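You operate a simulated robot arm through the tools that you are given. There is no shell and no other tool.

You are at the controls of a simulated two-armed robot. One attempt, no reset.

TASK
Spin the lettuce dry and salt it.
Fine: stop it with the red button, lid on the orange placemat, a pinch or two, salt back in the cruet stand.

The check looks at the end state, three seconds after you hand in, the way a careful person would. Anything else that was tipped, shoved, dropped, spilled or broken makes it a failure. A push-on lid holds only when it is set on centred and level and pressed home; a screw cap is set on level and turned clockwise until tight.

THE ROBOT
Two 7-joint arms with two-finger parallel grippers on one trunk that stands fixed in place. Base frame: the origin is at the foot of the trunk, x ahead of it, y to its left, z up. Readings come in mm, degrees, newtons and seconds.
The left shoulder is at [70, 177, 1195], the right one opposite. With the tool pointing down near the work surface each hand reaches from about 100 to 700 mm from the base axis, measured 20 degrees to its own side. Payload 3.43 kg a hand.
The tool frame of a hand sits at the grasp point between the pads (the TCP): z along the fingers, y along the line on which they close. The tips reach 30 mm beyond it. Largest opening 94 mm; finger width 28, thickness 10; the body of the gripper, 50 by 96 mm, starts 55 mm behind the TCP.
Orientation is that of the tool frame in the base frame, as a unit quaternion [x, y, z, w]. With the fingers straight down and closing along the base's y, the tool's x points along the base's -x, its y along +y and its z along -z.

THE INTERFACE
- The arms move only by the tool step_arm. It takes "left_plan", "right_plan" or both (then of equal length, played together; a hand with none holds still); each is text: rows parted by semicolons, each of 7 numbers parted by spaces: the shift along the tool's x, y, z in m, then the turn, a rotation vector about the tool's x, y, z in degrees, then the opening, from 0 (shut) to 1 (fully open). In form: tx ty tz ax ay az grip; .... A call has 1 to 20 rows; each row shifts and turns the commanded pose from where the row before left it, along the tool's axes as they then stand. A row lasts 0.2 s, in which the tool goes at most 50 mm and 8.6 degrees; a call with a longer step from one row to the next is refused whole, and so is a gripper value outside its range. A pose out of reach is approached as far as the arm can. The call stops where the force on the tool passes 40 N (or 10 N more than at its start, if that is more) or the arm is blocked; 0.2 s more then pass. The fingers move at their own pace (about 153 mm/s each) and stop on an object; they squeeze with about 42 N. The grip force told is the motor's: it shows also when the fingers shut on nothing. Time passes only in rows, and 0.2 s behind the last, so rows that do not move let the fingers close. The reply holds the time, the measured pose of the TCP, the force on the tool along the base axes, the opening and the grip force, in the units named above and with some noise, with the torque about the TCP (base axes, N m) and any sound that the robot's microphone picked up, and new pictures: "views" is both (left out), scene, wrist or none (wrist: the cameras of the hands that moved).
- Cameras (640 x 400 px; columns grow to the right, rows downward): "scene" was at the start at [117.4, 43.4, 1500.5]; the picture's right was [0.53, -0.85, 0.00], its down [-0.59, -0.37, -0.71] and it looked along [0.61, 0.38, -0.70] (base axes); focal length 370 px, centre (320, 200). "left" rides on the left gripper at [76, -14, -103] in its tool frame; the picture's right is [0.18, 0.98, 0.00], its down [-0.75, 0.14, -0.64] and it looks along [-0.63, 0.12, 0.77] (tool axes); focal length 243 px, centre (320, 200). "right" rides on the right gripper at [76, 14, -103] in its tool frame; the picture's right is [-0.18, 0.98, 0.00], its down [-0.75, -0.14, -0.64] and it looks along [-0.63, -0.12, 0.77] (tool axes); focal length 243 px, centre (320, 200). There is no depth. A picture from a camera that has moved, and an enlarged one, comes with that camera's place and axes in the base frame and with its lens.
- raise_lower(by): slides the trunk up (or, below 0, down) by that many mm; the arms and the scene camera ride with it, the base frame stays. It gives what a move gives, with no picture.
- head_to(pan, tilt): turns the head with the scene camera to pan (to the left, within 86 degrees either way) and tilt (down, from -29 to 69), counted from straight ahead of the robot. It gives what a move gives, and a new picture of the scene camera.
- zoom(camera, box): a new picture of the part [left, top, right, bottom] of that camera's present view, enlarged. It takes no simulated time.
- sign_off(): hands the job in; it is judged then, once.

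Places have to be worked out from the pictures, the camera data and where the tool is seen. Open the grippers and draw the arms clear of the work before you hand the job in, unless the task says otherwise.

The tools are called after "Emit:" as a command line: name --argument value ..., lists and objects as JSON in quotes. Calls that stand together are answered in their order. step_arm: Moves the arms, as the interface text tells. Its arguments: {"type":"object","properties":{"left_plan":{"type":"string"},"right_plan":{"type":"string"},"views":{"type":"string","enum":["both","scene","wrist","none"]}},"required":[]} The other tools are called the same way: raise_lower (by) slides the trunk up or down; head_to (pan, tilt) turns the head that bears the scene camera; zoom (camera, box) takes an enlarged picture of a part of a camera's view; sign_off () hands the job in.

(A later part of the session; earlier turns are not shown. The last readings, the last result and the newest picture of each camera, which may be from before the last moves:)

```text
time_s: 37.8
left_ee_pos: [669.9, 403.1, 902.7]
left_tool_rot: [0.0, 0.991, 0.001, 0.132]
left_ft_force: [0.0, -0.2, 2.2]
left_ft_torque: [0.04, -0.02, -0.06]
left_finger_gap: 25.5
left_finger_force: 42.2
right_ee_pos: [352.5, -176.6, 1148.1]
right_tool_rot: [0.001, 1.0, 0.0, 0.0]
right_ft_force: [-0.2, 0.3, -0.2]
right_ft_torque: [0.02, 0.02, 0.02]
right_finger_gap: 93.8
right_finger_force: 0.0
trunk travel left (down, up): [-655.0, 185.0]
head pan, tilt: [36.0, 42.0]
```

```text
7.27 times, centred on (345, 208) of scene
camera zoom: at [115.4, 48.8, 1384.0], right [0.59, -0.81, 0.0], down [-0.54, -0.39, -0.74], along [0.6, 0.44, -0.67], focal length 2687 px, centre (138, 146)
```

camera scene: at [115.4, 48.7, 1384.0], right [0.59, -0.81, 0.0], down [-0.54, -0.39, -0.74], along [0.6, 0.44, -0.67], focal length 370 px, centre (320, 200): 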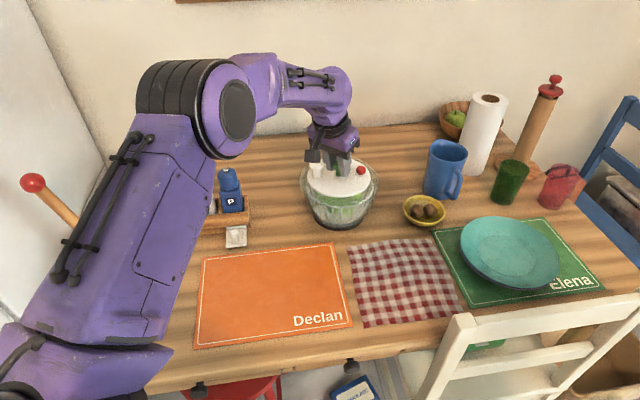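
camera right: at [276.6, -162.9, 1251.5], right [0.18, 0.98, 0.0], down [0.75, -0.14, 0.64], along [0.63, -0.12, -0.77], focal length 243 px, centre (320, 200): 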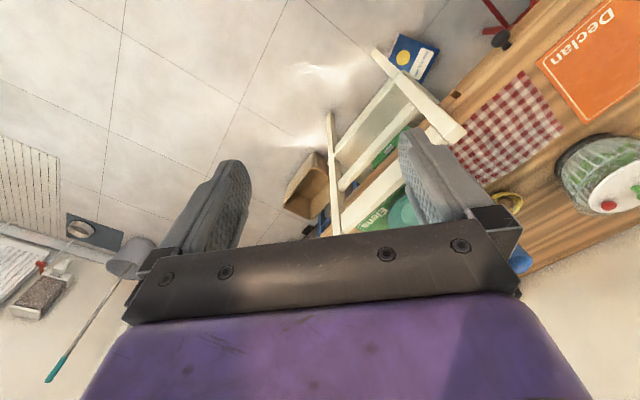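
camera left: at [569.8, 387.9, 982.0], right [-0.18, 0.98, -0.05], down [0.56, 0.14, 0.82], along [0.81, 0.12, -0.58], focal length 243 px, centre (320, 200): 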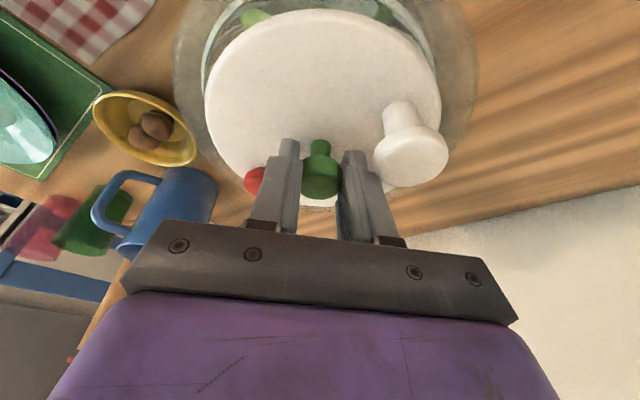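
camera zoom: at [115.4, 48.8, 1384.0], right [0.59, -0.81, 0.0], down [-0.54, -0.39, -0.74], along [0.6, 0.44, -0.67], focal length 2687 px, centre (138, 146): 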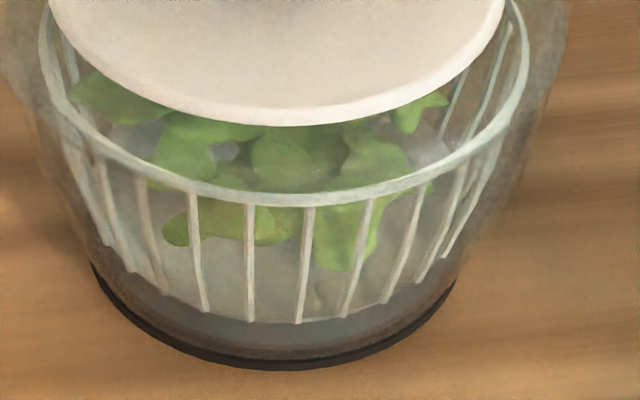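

It is clearly still spinning, so the brake press did not hold after release. I'll let go of the green knob, rise, and watch the basket for a moment before pressing the red button again.

Emit:
step_arm --left_plan "0 0 0 0 0 0 0.4; 0 0 0 0 0 0 0.4; -0.0052 0 -0.0193 0 0 0 0.4; -0.0104 0 -0.0386 0 0 0 0.4; 0 0 0 0 0 0 0.4" --views "both"

Emit:
zoom --camera "scene" --box '[300, 140, 390, 235]'

Emit:
step_arm --left_plan "0 0 0 0 0 0 0.2; 0 0 0 0 0 0 0" --views "none"

Emit:
zoom --camera "scene" --box '[300, 140, 390, 235]'

```text
time_s: 39.0
left_ee_pos: [672.7, 404.6, 961.8]
left_tool_rot: [0.0, 0.991, 0.0, 0.13]
left_ft_force: [0.1, -0.1, 0.3]
left_ft_torque: [-0.03, 0.01, 0.0]
left_finger_gap: 37.4
left_finger_force: 0.1
right_ee_pos: [354.8, -176.4, 1147.9]
right_tool_rot: [0.001, 1.0, -0.001, -0.001]
right_ft_force: [-1.1, 0.0, 0.2]
right_ft_torque: [-0.01, 0.03, 0.01]
right_finger_gap: 94.3
right_finger_force: 0.1
trunk travel left (down, up): [-655.0, 185.0]
head pan, tilt: [36.0, 42.0]
camera scene: at [116.3, 49.6, 1383.9], right [0.59, -0.81, 0.0], down [-0.54, -0.39, -0.74], along [0.6, 0.44, -0.67], focal length 370 px, centre (320, 200)
camera left: at [573.2, 389.8, 1040.7], right [-0.18, 0.98, -0.05], down [0.56, 0.14, 0.82], along [0.81, 0.12, -0.58], focal length 243 px, centre (320, 200)
```

scene: 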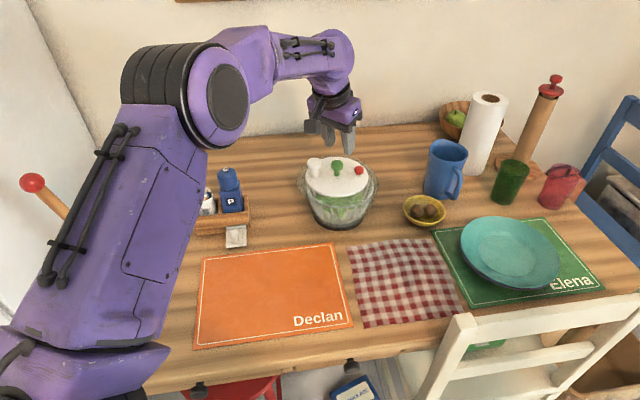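
left: 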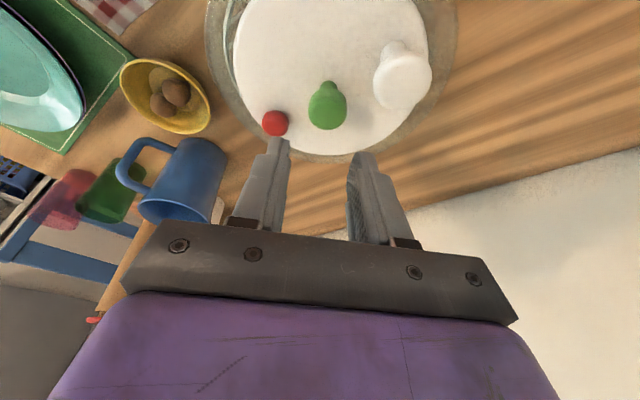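

```text
4.21 times, centred on (345, 188) of scene
camera zoom: at [116.3, 49.6, 1383.9], right [0.59, -0.81, 0.0], down [-0.54, -0.39, -0.74], along [0.6, 0.44, -0.67], focal length 1556 px, centre (215, 253)
```

zoom: 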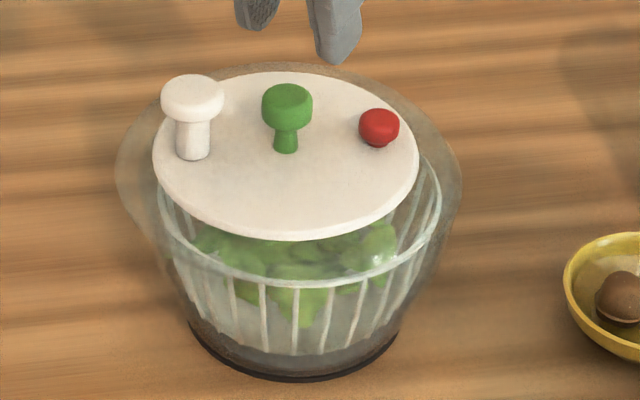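

```text
time_s: 39.5
left_ee_pos: [673.4, 403.6, 962.6]
left_tool_rot: [0.001, 0.991, 0.001, 0.132]
left_ft_force: [-0.2, 0.2, -0.2]
left_ft_torque: [-0.02, -0.01, 0.01]
left_finger_gap: 0.0
left_finger_force: 33.2
right_ee_pos: [353.8, -176.1, 1148.3]
right_tool_rot: [0.0, 1.0, 0.0, -0.001]
right_ft_force: [0.9, -0.4, 0.1]
right_ft_torque: [0.0, 0.0, -0.02]
right_finger_gap: 94.0
right_finger_force: 0.0
trunk travel left (down, up): [-655.0, 185.0]
head pan, tilt: [36.0, 42.0]
```

```text
4.21 times, centred on (345, 188) of scene
camera zoom: at [115.8, 49.4, 1383.9], right [0.59, -0.81, 0.0], down [-0.54, -0.39, -0.74], along [0.6, 0.44, -0.67], focal length 1556 px, centre (215, 253)
```

zoom: 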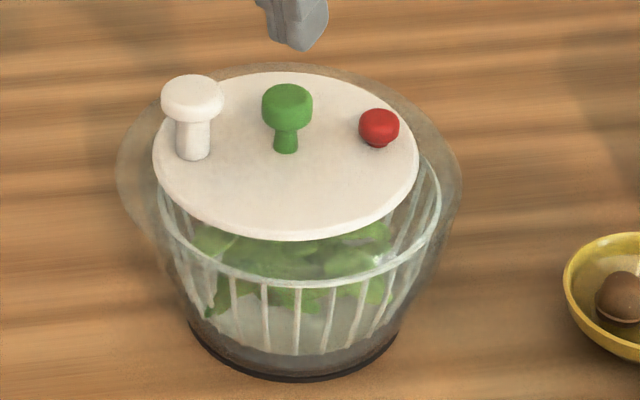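

It still turns steadily, and the lid sits some 6 mm further left than before, so the red button is now near [703, 368]. I'll re-tilt and move above it to brake again, firmer and longer.

Emit:
step_arm --left_plan "0 0 0 0 -7.5 0 0; 0 0 0 0 -7.5 0 0; -0.0059 -0.0178 0.0164 0 0 0 0; -0.0059 -0.0178 0.0164 0 0 0 0; 0 0 0 0 0 0 0" --views "both"

Emit:
zoom --camera "left" --box '[220, 20, 460, 240]'

Emit:
zoom --camera "scene" --box '[300, 110, 400, 240]'

```text
time_s: 40.8
left_ee_pos: [700.8, 366.6, 940.8]
left_tool_rot: [0.001, 0.966, 0.0, 0.259]
left_ft_force: [1.0, -0.2, -0.1]
left_ft_torque: [-0.02, -0.01, 0.03]
left_finger_gap: 0.0
left_finger_force: 33.1
right_ee_pos: [352.8, -176.0, 1148.9]
right_tool_rot: [0.001, 1.0, -0.001, 0.0]
right_ft_force: [-0.6, 0.6, 0.7]
right_ft_torque: [-0.02, 0.0, -0.01]
right_finger_gap: 93.9
right_finger_force: 0.1
trunk travel left (down, up): [-655.0, 185.0]
head pan, tilt: [36.0, 42.0]
camera scene: at [115.0, 49.7, 1384.0], right [0.59, -0.81, 0.0], down [-0.54, -0.39, -0.74], along [0.6, 0.44, -0.67], focal length 370 px, centre (320, 200)
camera left: at [583.5, 352.8, 991.3], right [-0.16, 0.98, -0.09], down [0.33, 0.14, 0.93], along [0.93, 0.12, -0.35], focal length 243 px, centre (320, 200)
```

scene: 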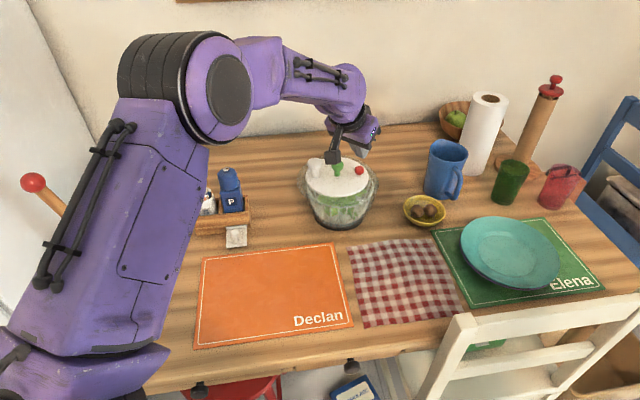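
left: 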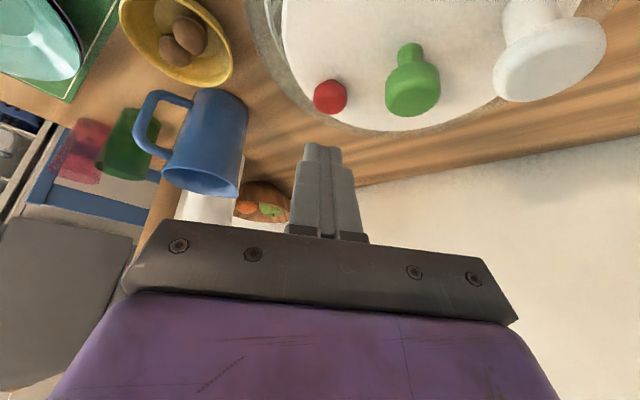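

```text
1.82 times, centred on (340, 130) of left
camera zoom: at [583.5, 352.8, 991.3], right [-0.16, 0.98, -0.09], down [0.33, 0.14, 0.93], along [0.93, 0.12, -0.35], focal length 441 px, centre (284, 327)
```

zoom: 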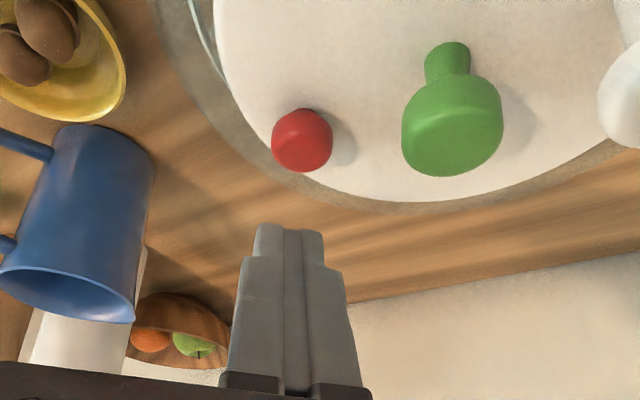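

```text
3.08 times, centred on (350, 175) of scene
camera zoom: at [115.0, 49.7, 1384.0], right [0.59, -0.81, 0.0], down [-0.54, -0.39, -0.74], along [0.6, 0.44, -0.67], focal length 1137 px, centre (228, 277)
```

zoom: 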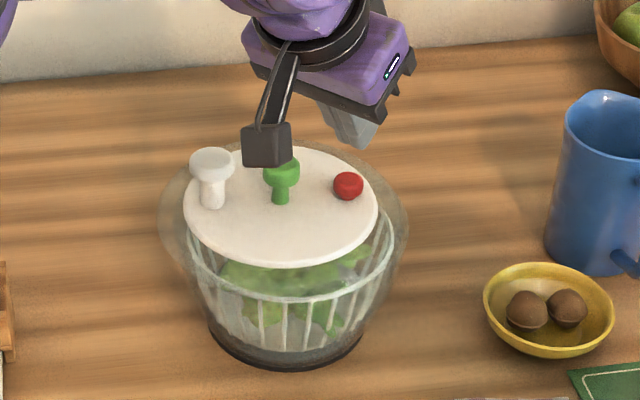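

The fingertips are right above the button. I'll press down in steps, a bit deeper than last time.

Emit:
step_arm --left_plan "0.009 0.0015 0.0156 0 0 0 0; 0.005 0 0.0087 0 0 0 0; 0.0015 0 0.0026 0 0 0 0; 0.0015 0 0.0026 0 0 0 0; 0.0015 0 0.0026 0 0 0 0; 0 0 0 0 0 0 0; 0 0 0 0 0 0 0" --views "wrist"

Emit:
zoom --camera "scene" --box '[310, 180, 380, 235]'

Emit:
step_arm --left_plan "0 0 0 0 0 0 0; 0 0 0 0 0 0 0" --views "none"

Emit:
zoom --camera "scene" --box '[310, 180, 380, 235]'

```text
time_s: 42.4
left_ee_pos: [697.3, 367.4, 906.3]
left_tool_rot: [0.001, 0.965, 0.001, 0.263]
left_ft_force: [4.4, 3.2, 16.8]
left_ft_torque: [0.13, -0.22, -0.01]
left_finger_gap: 0.0
left_finger_force: 32.7
right_ee_pos: [351.5, -176.0, 1148.3]
right_tool_rot: [0.0, 1.0, 0.001, 0.001]
right_ft_force: [0.1, 0.6, -0.4]
right_ft_torque: [-0.01, 0.03, -0.03]
right_finger_gap: 94.2
right_finger_force: 0.1
trunk travel left (down, up): [-655.0, 185.0]
head pan, tilt: [36.0, 42.0]
heard: click
camera left: at [579.5, 353.5, 955.4], right [-0.16, 0.98, -0.09], down [0.33, 0.14, 0.94], along [0.93, 0.12, -0.34], focal length 243 px, centre (320, 200)
```

left: 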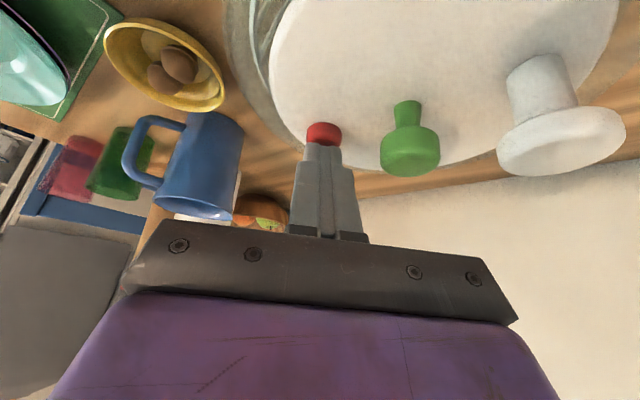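

```text
7.27 times, centred on (345, 208) of scene
camera zoom: at [113.4, 48.3, 1384.4], right [0.59, -0.81, 0.0], down [-0.54, -0.39, -0.74], along [0.6, 0.44, -0.67], focal length 2687 px, centre (138, 146)
```

zoom: 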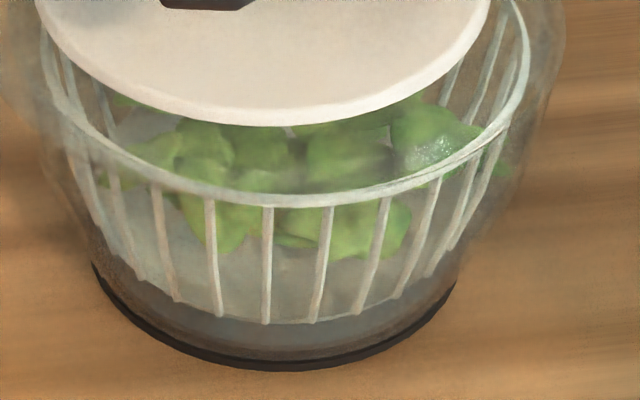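

```text
time_s: 43.0
left_ee_pos: [696.4, 367.2, 906.5]
left_tool_rot: [0.001, 0.965, 0.001, 0.261]
left_ft_force: [5.8, 4.3, 19.6]
left_ft_torque: [0.14, -0.26, 0.03]
left_finger_gap: 0.2
left_finger_force: 33.0
right_ee_pos: [350.8, -176.1, 1149.2]
right_tool_rot: [0.0, 1.0, 0.001, 0.001]
right_ft_force: [1.0, -0.7, -0.6]
right_ft_torque: [-0.02, -0.01, -0.04]
right_finger_gap: 94.0
right_finger_force: 0.0
trunk travel left (down, up): [-655.0, 185.0]
head pan, tilt: [36.0, 42.0]
```

```text
7.27 times, centred on (345, 208) of scene
camera zoom: at [113.1, 48.1, 1384.3], right [0.59, -0.81, 0.0], down [-0.54, -0.39, -0.74], along [0.6, 0.44, -0.67], focal length 2687 px, centre (138, 146)
```

zoom: 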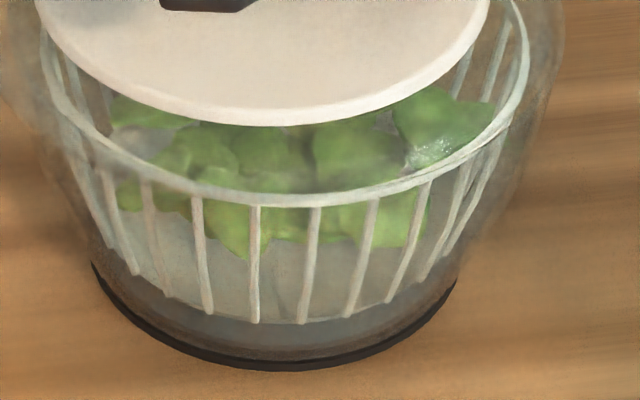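

A click was heard at 17–20 N. I'll check over further moments whether it stops.

Emit:
step_arm --left_plan "0 0 0 0 0 0 0; 0 0 0 0 0 0 0" --views "none"

Emit:
zoom --camera "scene" --box '[310, 180, 380, 235]'

Emit:
step_arm --left_plan "0 0 0 0 0 0 0; 0 0 0 0 0 0 0" --views "none"

Emit:
zoom --camera "scene" --box '[310, 180, 380, 235]'

```text
time_s: 43.5
left_ee_pos: [696.1, 368.6, 905.4]
left_tool_rot: [0.001, 0.965, 0.001, 0.261]
left_ft_force: [5.5, 5.3, 21.3]
left_ft_torque: [0.14, -0.22, 0.0]
left_finger_gap: 0.0
left_finger_force: 32.6
right_ee_pos: [350.0, -176.9, 1148.8]
right_tool_rot: [-0.001, 1.0, 0.001, 0.001]
right_ft_force: [0.2, -0.1, -0.3]
right_ft_torque: [0.02, 0.03, 0.01]
right_finger_gap: 94.0
right_finger_force: 0.1
trunk travel left (down, up): [-655.0, 185.0]
head pan, tilt: [36.0, 42.0]
```

```text
7.27 times, centred on (345, 208) of scene
camera zoom: at [113.0, 47.9, 1384.3], right [0.59, -0.81, 0.0], down [-0.54, -0.39, -0.74], along [0.6, 0.44, -0.67], focal length 2687 px, centre (138, 146)
```

zoom: 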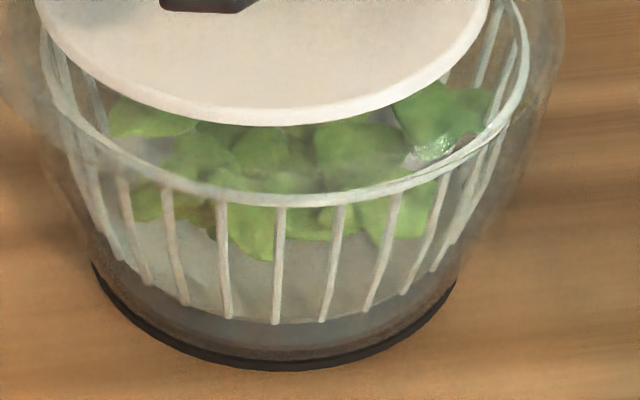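

```text
time_s: 44.1
left_ee_pos: [696.0, 368.0, 905.9]
left_tool_rot: [0.001, 0.965, 0.002, 0.261]
left_ft_force: [6.3, 3.4, 21.8]
left_ft_torque: [0.17, -0.3, 0.01]
left_finger_gap: 0.0
left_finger_force: 33.1
right_ee_pos: [350.2, -177.0, 1148.2]
right_tool_rot: [0.0, 1.0, 0.001, 0.0]
right_ft_force: [0.6, -0.8, -0.3]
right_ft_torque: [0.0, 0.01, 0.0]
right_finger_gap: 94.2
right_finger_force: 0.2
trunk travel left (down, up): [-655.0, 185.0]
head pan, tilt: [36.0, 42.0]
```

```text
7.27 times, centred on (345, 208) of scene
camera zoom: at [113.0, 47.9, 1384.3], right [0.59, -0.81, 0.0], down [-0.54, -0.39, -0.74], along [0.6, 0.44, -0.67], focal length 2687 px, centre (138, 146)
```

zoom: 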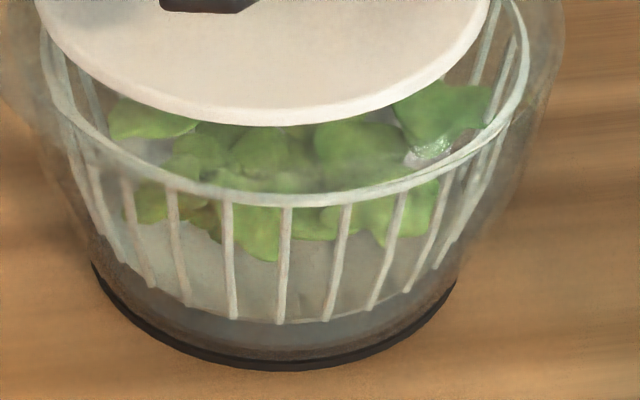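

It's nearly stopped, with the ribs moving only a few pixels in 0.6 s. I'll keep holding.

Emit:
step_arm --left_plan "0 0 0 0 0 0 0; 0 0 0 0 0 0 0; 0 0 0 0 0 0 0; 0 0 0 0 0 0 0" --views "none"

Emit:
zoom --camera "scene" --box '[310, 180, 380, 235]'

Emit:
step_arm --left_plan "0 0 0 0 0 0 0; 0 0 0 0 0 0 0; 0 0 0 0 0 0 0; 0 0 0 0 0 0 0" --views "none"

Emit:
zoom --camera "scene" --box '[310, 180, 380, 235]'

```text
time_s: 45.1
left_ee_pos: [696.2, 367.7, 904.3]
left_tool_rot: [0.001, 0.965, 0.002, 0.261]
left_ft_force: [5.4, 3.0, 21.2]
left_ft_torque: [0.1, -0.23, 0.05]
left_finger_gap: 0.0
left_finger_force: 33.5
right_ee_pos: [351.6, -176.6, 1148.9]
right_tool_rot: [0.0, 1.0, 0.002, 0.001]
right_ft_force: [0.1, 0.1, -0.5]
right_ft_torque: [0.01, -0.01, 0.03]
right_finger_gap: 94.2
right_finger_force: 0.0
trunk travel left (down, up): [-655.0, 185.0]
head pan, tilt: [36.0, 42.0]
```

```text
7.27 times, centred on (345, 208) of scene
camera zoom: at [112.9, 47.7, 1384.3], right [0.59, -0.81, 0.0], down [-0.54, -0.39, -0.74], along [0.6, 0.44, -0.67], focal length 2687 px, centre (138, 146)
```

zoom: 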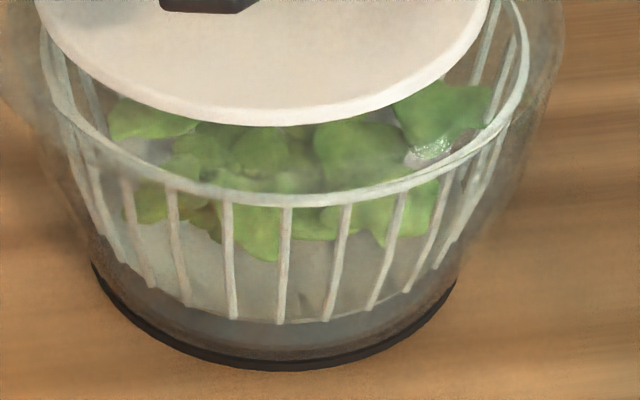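

```text
time_s: 46.1
left_ee_pos: [696.4, 366.8, 904.8]
left_tool_rot: [0.002, 0.966, 0.002, 0.26]
left_ft_force: [6.0, 2.2, 20.3]
left_ft_torque: [0.09, -0.23, 0.03]
left_finger_gap: 0.0
left_finger_force: 33.3
right_ee_pos: [350.6, -177.2, 1148.8]
right_tool_rot: [0.0, 1.0, 0.0, 0.001]
right_ft_force: [0.4, 0.1, 0.5]
right_ft_torque: [0.0, 0.0, -0.01]
right_finger_gap: 94.1
right_finger_force: 0.0
trunk travel left (down, up): [-655.0, 185.0]
head pan, tilt: [36.0, 42.0]
```

```text
7.27 times, centred on (345, 208) of scene
camera zoom: at [112.7, 47.6, 1384.3], right [0.59, -0.81, 0.0], down [-0.54, -0.39, -0.74], along [0.6, 0.44, -0.67], focal length 2687 px, centre (138, 146)
```

zoom: 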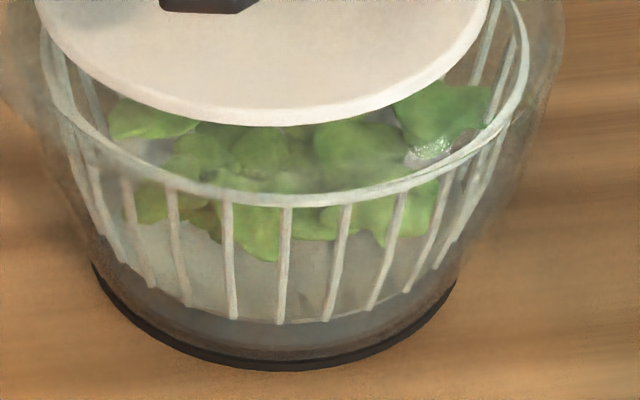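

It's fully stopped, with three identical pictures. Now I'll release the button straight up, gently, and check that the basket stays still.

Emit:
step_arm --left_plan "-0.002 0 -0.0035 0 0 0 0; -0.002 0 -0.0035 0 0 0 0; -0.002 0 -0.0035 0 0 0 0; 0 0 0 0 0 0 0" --views "none"

Emit:
zoom --camera "scene" --box '[310, 180, 380, 235]'

Emit:
step_arm --left_plan "-0.002 0 -0.0035 0 0 0 0; -0.004 0 -0.007 0 0 0 0; -0.005 0 -0.0087 0 0 0 0; 0 0 0 0 0 0 0" --views "none"

Emit:
zoom --camera "scene" --box '[310, 180, 380, 235]'

```text
time_s: 47.1
left_ee_pos: [696.8, 365.9, 915.5]
left_tool_rot: [0.001, 0.966, 0.0, 0.259]
left_ft_force: [-0.2, -0.2, -1.4]
left_ft_torque: [0.02, 0.01, 0.02]
left_finger_gap: 0.0
left_finger_force: 32.7
right_ee_pos: [353.2, -176.8, 1148.3]
right_tool_rot: [0.0, 1.0, 0.0, -0.001]
right_ft_force: [0.8, -0.1, -0.8]
right_ft_torque: [-0.06, 0.0, -0.02]
right_finger_gap: 93.8
right_finger_force: 0.1
trunk travel left (down, up): [-655.0, 185.0]
head pan, tilt: [36.0, 42.0]
```

```text
7.27 times, centred on (345, 208) of scene
camera zoom: at [115.8, 49.3, 1383.9], right [0.59, -0.81, 0.0], down [-0.54, -0.39, -0.74], along [0.6, 0.44, -0.67], focal length 2687 px, centre (138, 146)
```

zoom: 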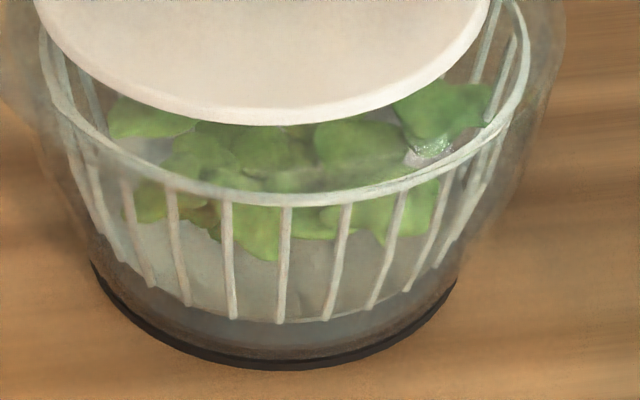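

```text
time_s: 48.1
left_ee_pos: [699.1, 368.6, 938.3]
left_tool_rot: [0.001, 0.966, 0.001, 0.259]
left_ft_force: [-0.1, -0.2, 0.1]
left_ft_torque: [-0.01, 0.0, -0.01]
left_finger_gap: 0.1
left_finger_force: 32.7
right_ee_pos: [353.0, -174.9, 1148.4]
right_tool_rot: [0.0, 1.0, 0.0, -0.001]
right_ft_force: [-0.4, -0.2, 0.0]
right_ft_torque: [-0.02, 0.03, 0.01]
right_finger_gap: 94.2
right_finger_force: 0.0
trunk travel left (down, up): [-655.0, 185.0]
head pan, tilt: [36.0, 42.0]
```

```text
7.27 times, centred on (345, 208) of scene
camera zoom: at [115.9, 49.4, 1383.9], right [0.59, -0.81, 0.0], down [-0.54, -0.39, -0.74], along [0.6, 0.44, -0.67], focal length 2687 px, centre (138, 146)
```

zoom: 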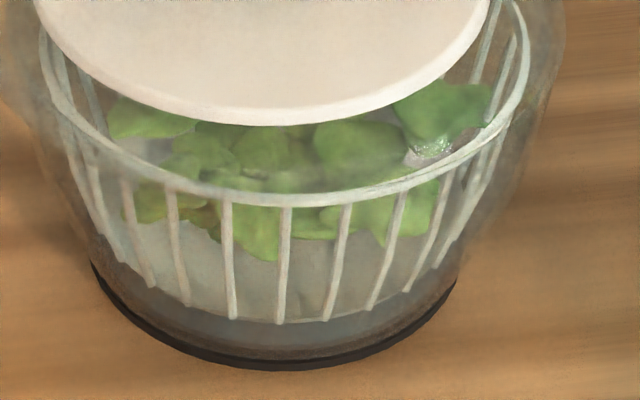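

The basket stays still after release this time. Now I'll back off to the 15° tilt above the green knob and look at how the lid sits.

Emit:
step_arm --left_plan "-0.012 0 -0.0208 0 0 0 0; 0.0121 0.0175 -0.007 0 0 0 0.4; 0.0121 0.0175 -0.007 0 0 0 0.4; 0 0 0 0 7.5 0 0.4; 0 0 0 0 7.5 0 0.4; 0 0 0 0 0 0 0.4" --views "both"

Emit:
zoom --camera "scene" --box '[300, 130, 390, 235]'

Emit:
zoom --camera "left" --box '[200, 0, 460, 240]'

```text
time_s: 49.5
left_ee_pos: [668.1, 402.1, 962.9]
left_tool_rot: [0.001, 0.991, 0.0, 0.132]
left_ft_force: [-0.1, 0.3, 0.5]
left_ft_torque: [0.0, 0.02, 0.01]
left_finger_gap: 37.7
left_finger_force: 0.1
right_ee_pos: [352.1, -175.7, 1149.0]
right_tool_rot: [0.0, 1.0, 0.0, -0.001]
right_ft_force: [0.2, 1.0, 0.2]
right_ft_torque: [0.01, -0.03, 0.0]
right_finger_gap: 93.9
right_finger_force: 0.1
trunk travel left (down, up): [-655.0, 185.0]
head pan, tilt: [36.0, 42.0]
camera scene: at [114.8, 49.4, 1384.1], right [0.59, -0.81, 0.0], down [-0.54, -0.39, -0.74], along [0.6, 0.44, -0.67], focal length 370 px, centre (320, 200)
camera left: at [568.4, 387.8, 1041.0], right [-0.18, 0.98, -0.05], down [0.56, 0.14, 0.82], along [0.81, 0.12, -0.58], focal length 243 px, centre (320, 200)
```

scene: 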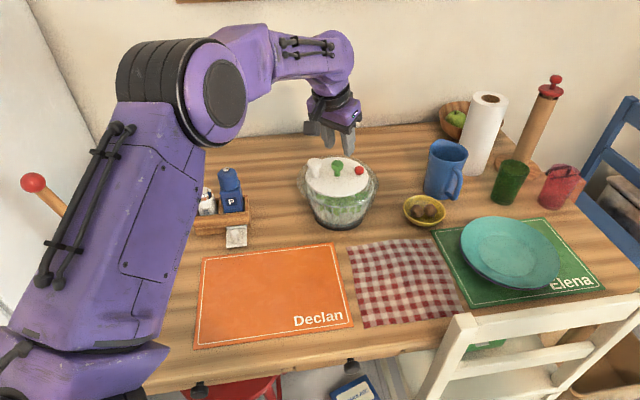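
left: 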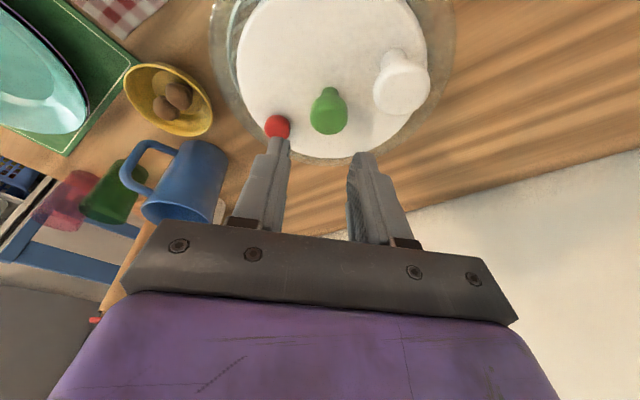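

```text
3.81 times, centred on (345, 182) of scene
camera zoom: at [114.8, 49.4, 1384.1], right [0.59, -0.81, 0.0], down [-0.54, -0.39, -0.74], along [0.6, 0.44, -0.67], focal length 1408 px, centre (225, 267)
```

zoom: 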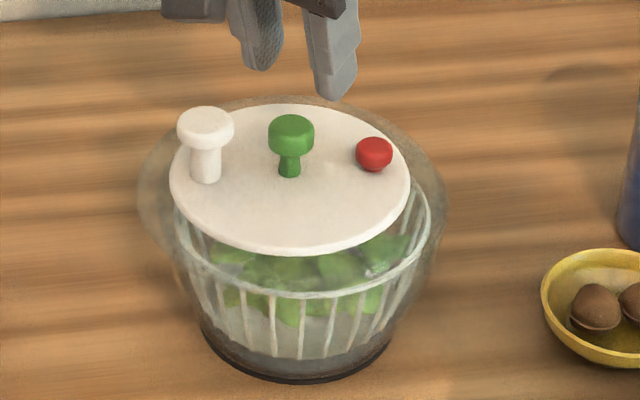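

```text
1.67 times, centred on (330, 120) of left
camera zoom: at [568.4, 387.8, 1041.0], right [-0.18, 0.98, -0.05], down [0.56, 0.14, 0.82], along [0.81, 0.12, -0.58], focal length 404 px, centre (303, 333)
```

zoom: 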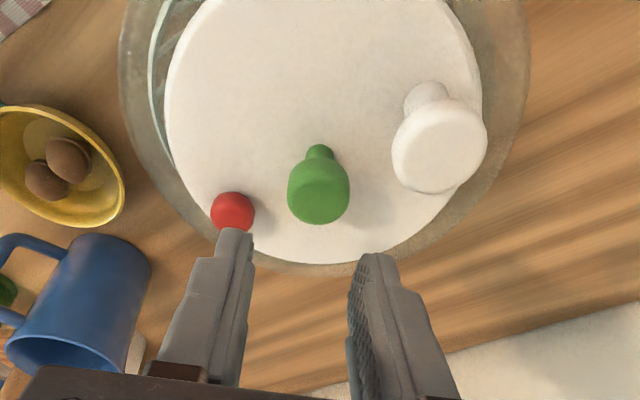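

The lid is level but shifted about 8 mm left. The green knob is now at [672, 406.5, 894] from both cameras. I'll descend on it and grip.

Emit:
step_arm --left_plan "0.0054 0.0014 0.0189 0 0 0 0.4; 0.0054 0.0014 0.0189 0 0 0 0.4; 0.0054 0.0015 0.0189 0 0 0 0.4; 0 0 0 0 0 0 0.4" --views "both"

Emit:
zoom --camera "left" --box '[200, 0, 460, 240]'

Emit:
zoom --camera "scene" --box '[300, 130, 390, 235]'

```text
time_s: 50.5
left_ee_pos: [669.3, 407.1, 902.7]
left_tool_rot: [0.001, 0.991, 0.0, 0.131]
left_ft_force: [1.4, -0.3, 0.9]
left_ft_torque: [0.01, -0.02, -0.02]
left_finger_gap: 37.6
left_finger_force: 0.0
right_ee_pos: [352.3, -176.6, 1148.5]
right_tool_rot: [0.001, 1.0, 0.0, 0.0]
right_ft_force: [0.3, 0.7, 0.1]
right_ft_torque: [-0.02, 0.03, -0.02]
right_finger_gap: 93.7
right_finger_force: 0.1
trunk travel left (down, up): [-655.0, 185.0]
head pan, tilt: [36.0, 42.0]
camera scene: at [115.4, 49.1, 1384.0], right [0.59, -0.81, 0.0], down [-0.54, -0.39, -0.74], along [0.6, 0.44, -0.67], focal length 370 px, centre (320, 200)
camera left: at [568.4, 391.9, 981.0], right [-0.18, 0.98, -0.05], down [0.56, 0.14, 0.82], along [0.81, 0.12, -0.58], focal length 243 px, centre (320, 200)
```

scene: 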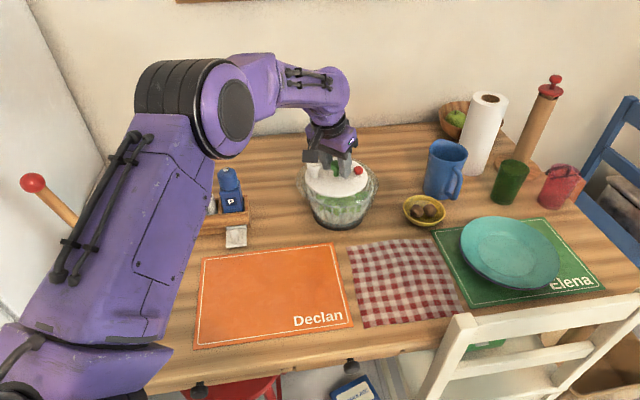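
left: 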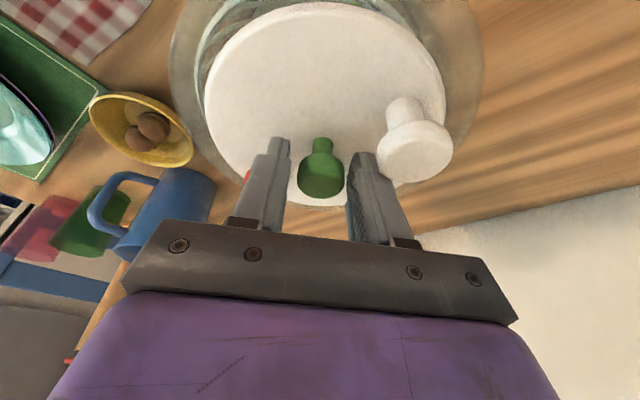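

```text
1.67 times, centred on (330, 120) of left
camera zoom: at [568.4, 391.9, 981.0], right [-0.18, 0.98, -0.05], down [0.56, 0.14, 0.82], along [0.81, 0.12, -0.58], focal length 404 px, centre (303, 333)
```

zoom: 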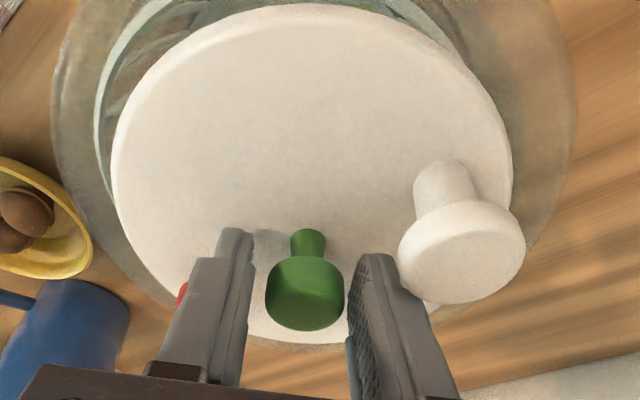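

```text
3.81 times, centred on (345, 182) of scene
camera zoom: at [115.4, 49.1, 1384.0], right [0.59, -0.81, 0.0], down [-0.54, -0.39, -0.74], along [0.6, 0.44, -0.67], focal length 1408 px, centre (225, 267)
```

zoom: 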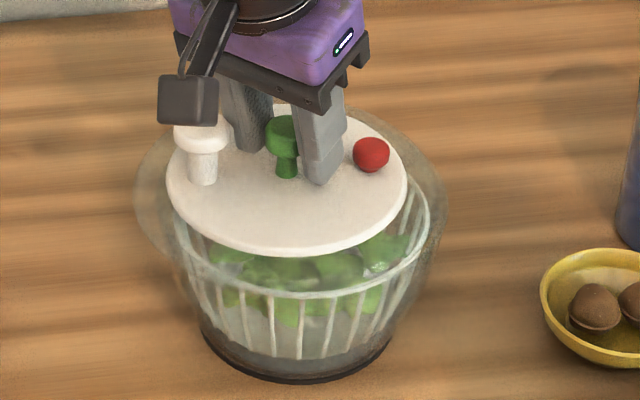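

The knob is slightly nearer the +y finger, so I'll shift 2 mm that way and close.

Emit:
step_arm --left_plan "0 0.002 0 0 0 0 0.4; 0 0 0 0 0 0 0.3; 0 0 0 0 0 0 0.1; 0 0 0 0 0 0 0.1; 0 0 0 0 0 0 0.1" --views "wrist"

Emit:
zoom --camera "scene" --box '[300, 130, 390, 235]'

```text
time_s: 51.8
left_ee_pos: [669.0, 408.0, 900.7]
left_tool_rot: [0.001, 0.991, 0.001, 0.13]
left_ft_force: [0.2, 0.2, 0.2]
left_ft_torque: [-0.01, 0.0, 0.0]
left_finger_gap: 25.6
left_finger_force: 41.7
right_ee_pos: [352.5, -176.4, 1147.7]
right_tool_rot: [0.0, 1.0, 0.001, -0.001]
right_ft_force: [-0.5, -0.4, -0.5]
right_ft_torque: [0.0, -0.02, -0.03]
right_finger_gap: 94.1
right_finger_force: 0.0
trunk travel left (down, up): [-655.0, 185.0]
head pan, tilt: [36.0, 42.0]
camera left: at [568.7, 394.1, 980.3], right [-0.18, 0.98, -0.05], down [0.56, 0.14, 0.82], along [0.81, 0.12, -0.58], focal length 243 px, centre (320, 200)
```

left: 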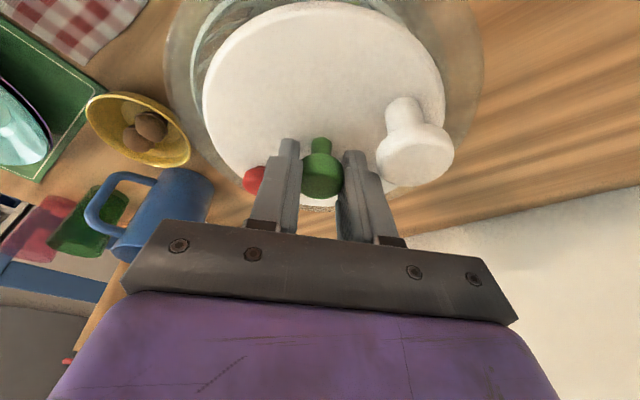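

```text
3.81 times, centred on (345, 182) of scene
camera zoom: at [115.9, 49.5, 1383.9], right [0.59, -0.81, 0.0], down [-0.54, -0.39, -0.74], along [0.6, 0.44, -0.67], focal length 1408 px, centre (225, 267)
```

zoom: 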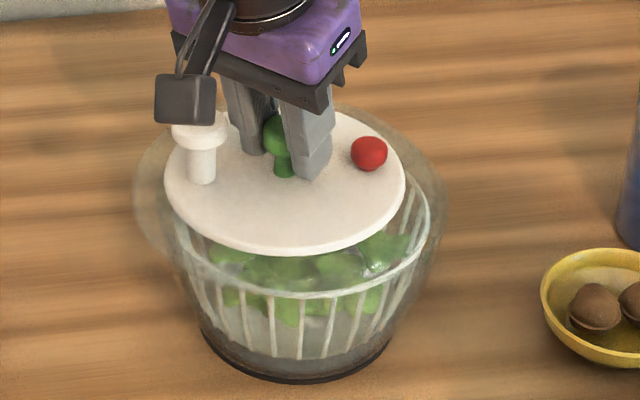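

The knob is gripped with no side load. I'll lift slowly straight up 40 mm and check the lid.

Emit:
step_arm --left_plan "-0.0013 0 -0.0048 0 0 0 0.1; -0.0013 0 -0.0048 0 0 0 0.1; -0.0026 0 -0.0097 0 0 0 0.1; -0.0026 0 -0.0097 0 0 0 0.1; -0.0026 0 -0.0097 0 0 0 0.1; 0 0 0 0 0 0 0.1" --views "both"

Emit:
zoom --camera "scene" --box '[300, 110, 390, 235]'

```text
time_s: 53.1
left_ee_pos: [669.1, 409.5, 944.1]
left_tool_rot: [0.001, 0.991, 0.001, 0.131]
left_ft_force: [0.5, -0.1, -1.6]
left_ft_torque: [-0.03, 0.04, -0.01]
left_finger_gap: 25.9
left_finger_force: 41.0
right_ee_pos: [354.1, -175.2, 1147.6]
right_tool_rot: [0.0, 1.0, 0.0, -0.001]
right_ft_force: [0.2, -0.5, 0.3]
right_ft_torque: [0.03, -0.01, 0.0]
right_finger_gap: 93.5
right_finger_force: 0.1
trunk travel left (down, up): [-655.0, 185.0]
head pan, tilt: [36.0, 42.0]
camera scene: at [116.1, 49.5, 1383.9], right [0.59, -0.81, 0.0], down [-0.54, -0.39, -0.74], along [0.6, 0.44, -0.67], focal length 370 px, centre (320, 200)
camera left: at [568.8, 394.5, 1021.9], right [-0.18, 0.98, -0.05], down [0.56, 0.14, 0.82], along [0.81, 0.12, -0.58], focal length 243 px, centre (320, 200)
```

scene: 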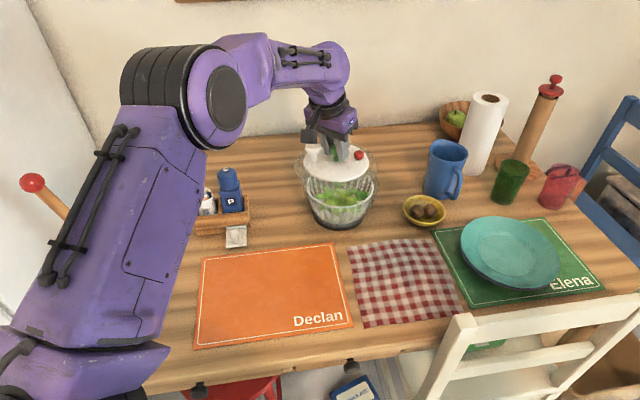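
left: 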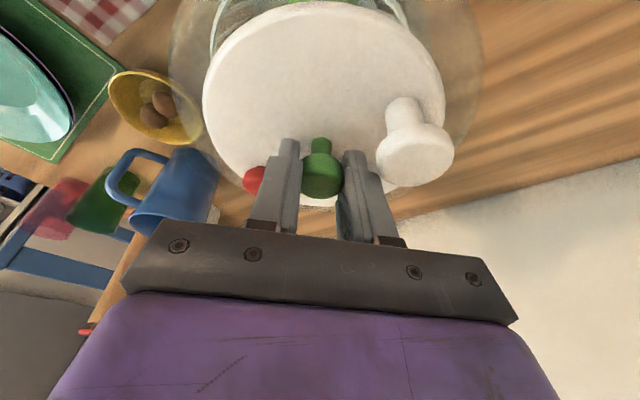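

```text
3.20 times, centred on (345, 172) of scene
camera zoom: at [116.1, 49.5, 1383.9], right [0.59, -0.81, 0.0], down [-0.54, -0.39, -0.74], along [0.6, 0.44, -0.67], focal length 1182 px, centre (240, 288)
```

zoom: 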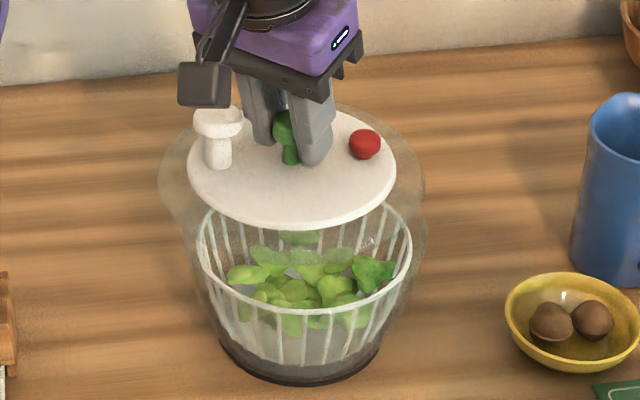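

The lid came off cleanly, level, and brings a translucent flange along (about 170 mm across), so I must centre it well on the mat. I'll raise it more and carry it back over the mat.

Emit:
step_arm --left_plan "-0.0052 0 -0.0193 0 0 0 0.1; -0.0052 0 -0.0193 0 0 0 0.1; 0.02 -0.002 -0.0054 0 0 0 0.1; 0.035 -0.0035 -0.0094 0 0 0 0.1; 0.04 -0.004 -0.0107 0 0 0 0.1; 0.04 -0.004 -0.0107 0 0 0 0.1; 0.04 -0.004 -0.0107 0 0 0 0.1; 0.04 -0.004 -0.0107 0 0 0 0.1; 0.025 -0.0025 -0.0067 0 0 0 0.1; 0.01 -0.001 -0.0027 0 0 0 0.1; 0 0 0 0 0 0 0.1; 0 0 0 0 0 0 0.1" --views "both"

Emit:
zoom --camera "scene" --box '[300, 130, 390, 235]'

```text
time_s: 55.8
left_ee_pos: [407.7, 383.7, 979.1]
left_tool_rot: [0.001, 0.991, 0.001, 0.131]
left_ft_force: [0.9, 0.1, -1.5]
left_ft_torque: [0.01, -0.03, -0.03]
left_finger_gap: 25.4
left_finger_force: 41.7
right_ee_pos: [353.4, -175.2, 1147.9]
right_tool_rot: [-0.001, 1.0, 0.0, -0.001]
right_ft_force: [0.8, 0.4, -1.0]
right_ft_torque: [-0.01, -0.03, 0.0]
right_finger_gap: 93.8
right_finger_force: 0.0
trunk travel left (down, up): [-655.0, 185.0]
head pan, tilt: [36.0, 42.0]
camera scene: at [115.7, 49.8, 1383.9], right [0.59, -0.81, 0.0], down [-0.54, -0.39, -0.74], along [0.6, 0.44, -0.67], focal length 370 px, centre (320, 200)
camera left: at [308.0, 368.8, 1058.4], right [-0.18, 0.98, -0.05], down [0.56, 0.14, 0.82], along [0.81, 0.12, -0.58], focal length 243 px, centre (320, 200)
```

scene: 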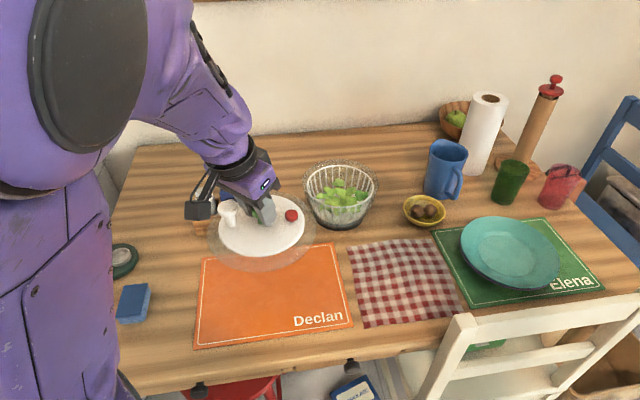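
left: 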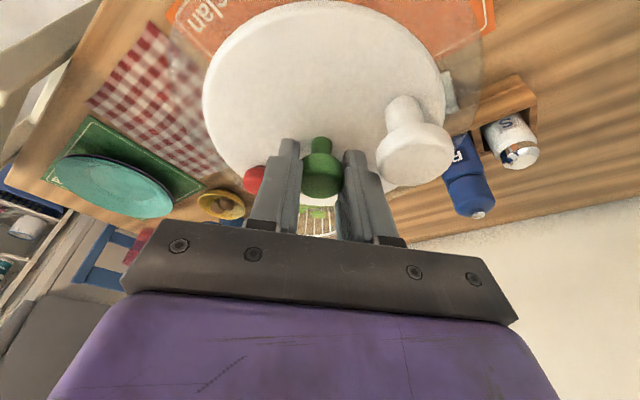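

```text
3.81 times, centred on (345, 182) of scene
camera zoom: at [115.7, 49.8, 1383.9], right [0.59, -0.81, 0.0], down [-0.54, -0.39, -0.74], along [0.6, 0.44, -0.67], focal length 1408 px, centre (225, 267)
```

zoom: 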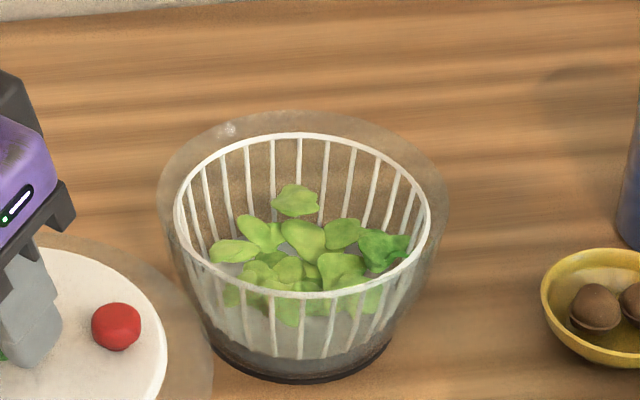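

The lettuce looks dry. I'll check one darker leaf and get a better view of the mat and lid position.

Emit:
zoom --camera "scene" --box '[335, 170, 380, 210]'

Emit:
zoom --camera "scene" --box '[180, 170, 370, 360]'

```text
10.00 times, centred on (358, 190) of scene
camera zoom: at [115.7, 49.8, 1383.9], right [0.59, -0.81, 0.0], down [-0.54, -0.39, -0.74], along [0.6, 0.44, -0.67], focal length 3695 px, centre (-55, 300)
```

zoom: 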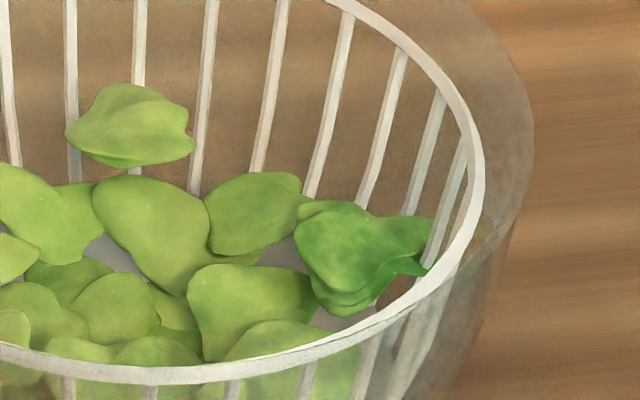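

```text
2.11 times, centred on (275, 265) of scene
camera zoom: at [115.7, 49.8, 1383.9], right [0.59, -0.81, 0.0], down [-0.54, -0.39, -0.74], along [0.6, 0.44, -0.67], focal length 778 px, centre (415, 63)
```

zoom: 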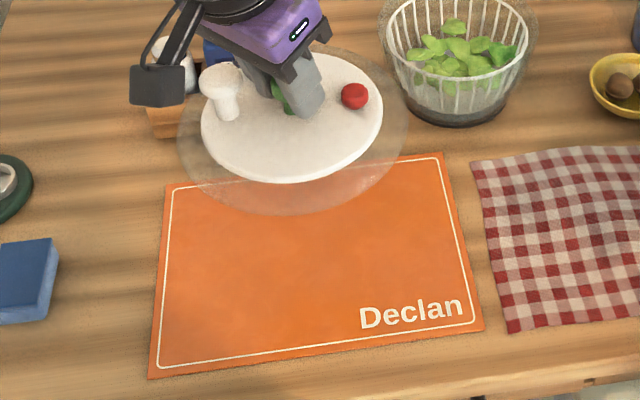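

The lettuce is dry. The mat's corners put its centre at about [412, 387], and the lid is a few mm short of that. I'll shift and lower most of the way.

Emit:
step_arm --left_plan "-0.0039 0.004 0.001 0 0 0 0.1; 0.0078 0 0.029 0 0 0 0.1; 0.0078 0 0.029 0 0 0 0.1; 0.0078 0 0.029 0 0 0 0.1; 0.0078 0 0.029 0 0 0 0.1; 0 0 0 0 0 0 0.1; 0 0 0 0 0 0 0.1" --views "both"

Emit:
zoom --camera "scene" --box '[180, 170, 370, 360]'

```text
time_s: 57.4
left_ee_pos: [412.3, 385.7, 863.5]
left_tool_rot: [0.001, 0.991, 0.001, 0.131]
left_ft_force: [-0.7, -0.8, -0.8]
left_ft_torque: [0.02, 0.03, -0.01]
left_finger_gap: 25.7
left_finger_force: 41.7
right_ee_pos: [352.4, -175.4, 1147.7]
right_tool_rot: [0.0, 1.0, 0.0, -0.001]
right_ft_force: [0.4, -0.2, -0.4]
right_ft_torque: [0.01, 0.02, 0.02]
right_finger_gap: 93.8
right_finger_force: 0.1
trunk travel left (down, up): [-655.0, 185.0]
head pan, tilt: [36.0, 42.0]
camera scene: at [116.0, 49.7, 1383.9], right [0.59, -0.81, 0.0], down [-0.54, -0.39, -0.74], along [0.6, 0.44, -0.67], focal length 370 px, centre (320, 200)
camera left: at [312.3, 371.6, 941.2], right [-0.18, 0.98, -0.05], down [0.56, 0.14, 0.82], along [0.81, 0.12, -0.58], focal length 243 px, centre (320, 200)
```

scene: 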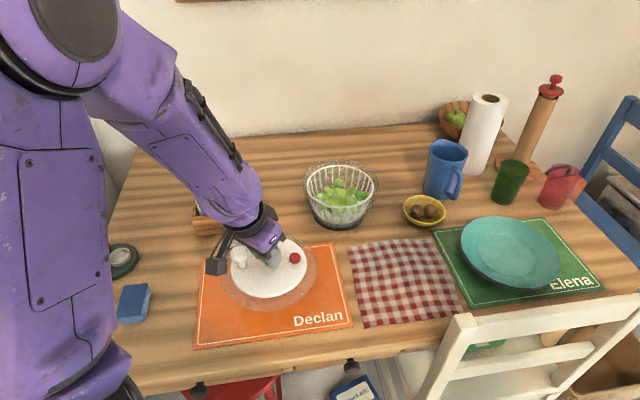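
left: 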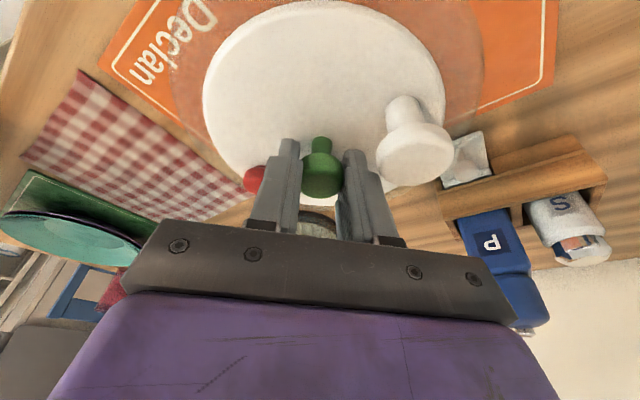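

```text
2.11 times, centred on (275, 265) of scene
camera zoom: at [116.0, 49.7, 1383.9], right [0.59, -0.81, 0.0], down [-0.54, -0.39, -0.74], along [0.6, 0.44, -0.67], focal length 778 px, centre (415, 63)
```

zoom: 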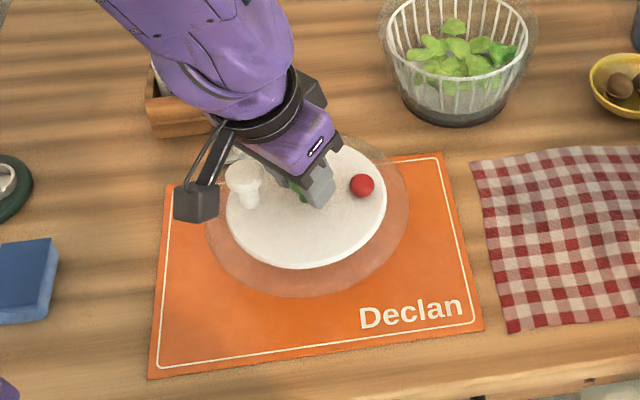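

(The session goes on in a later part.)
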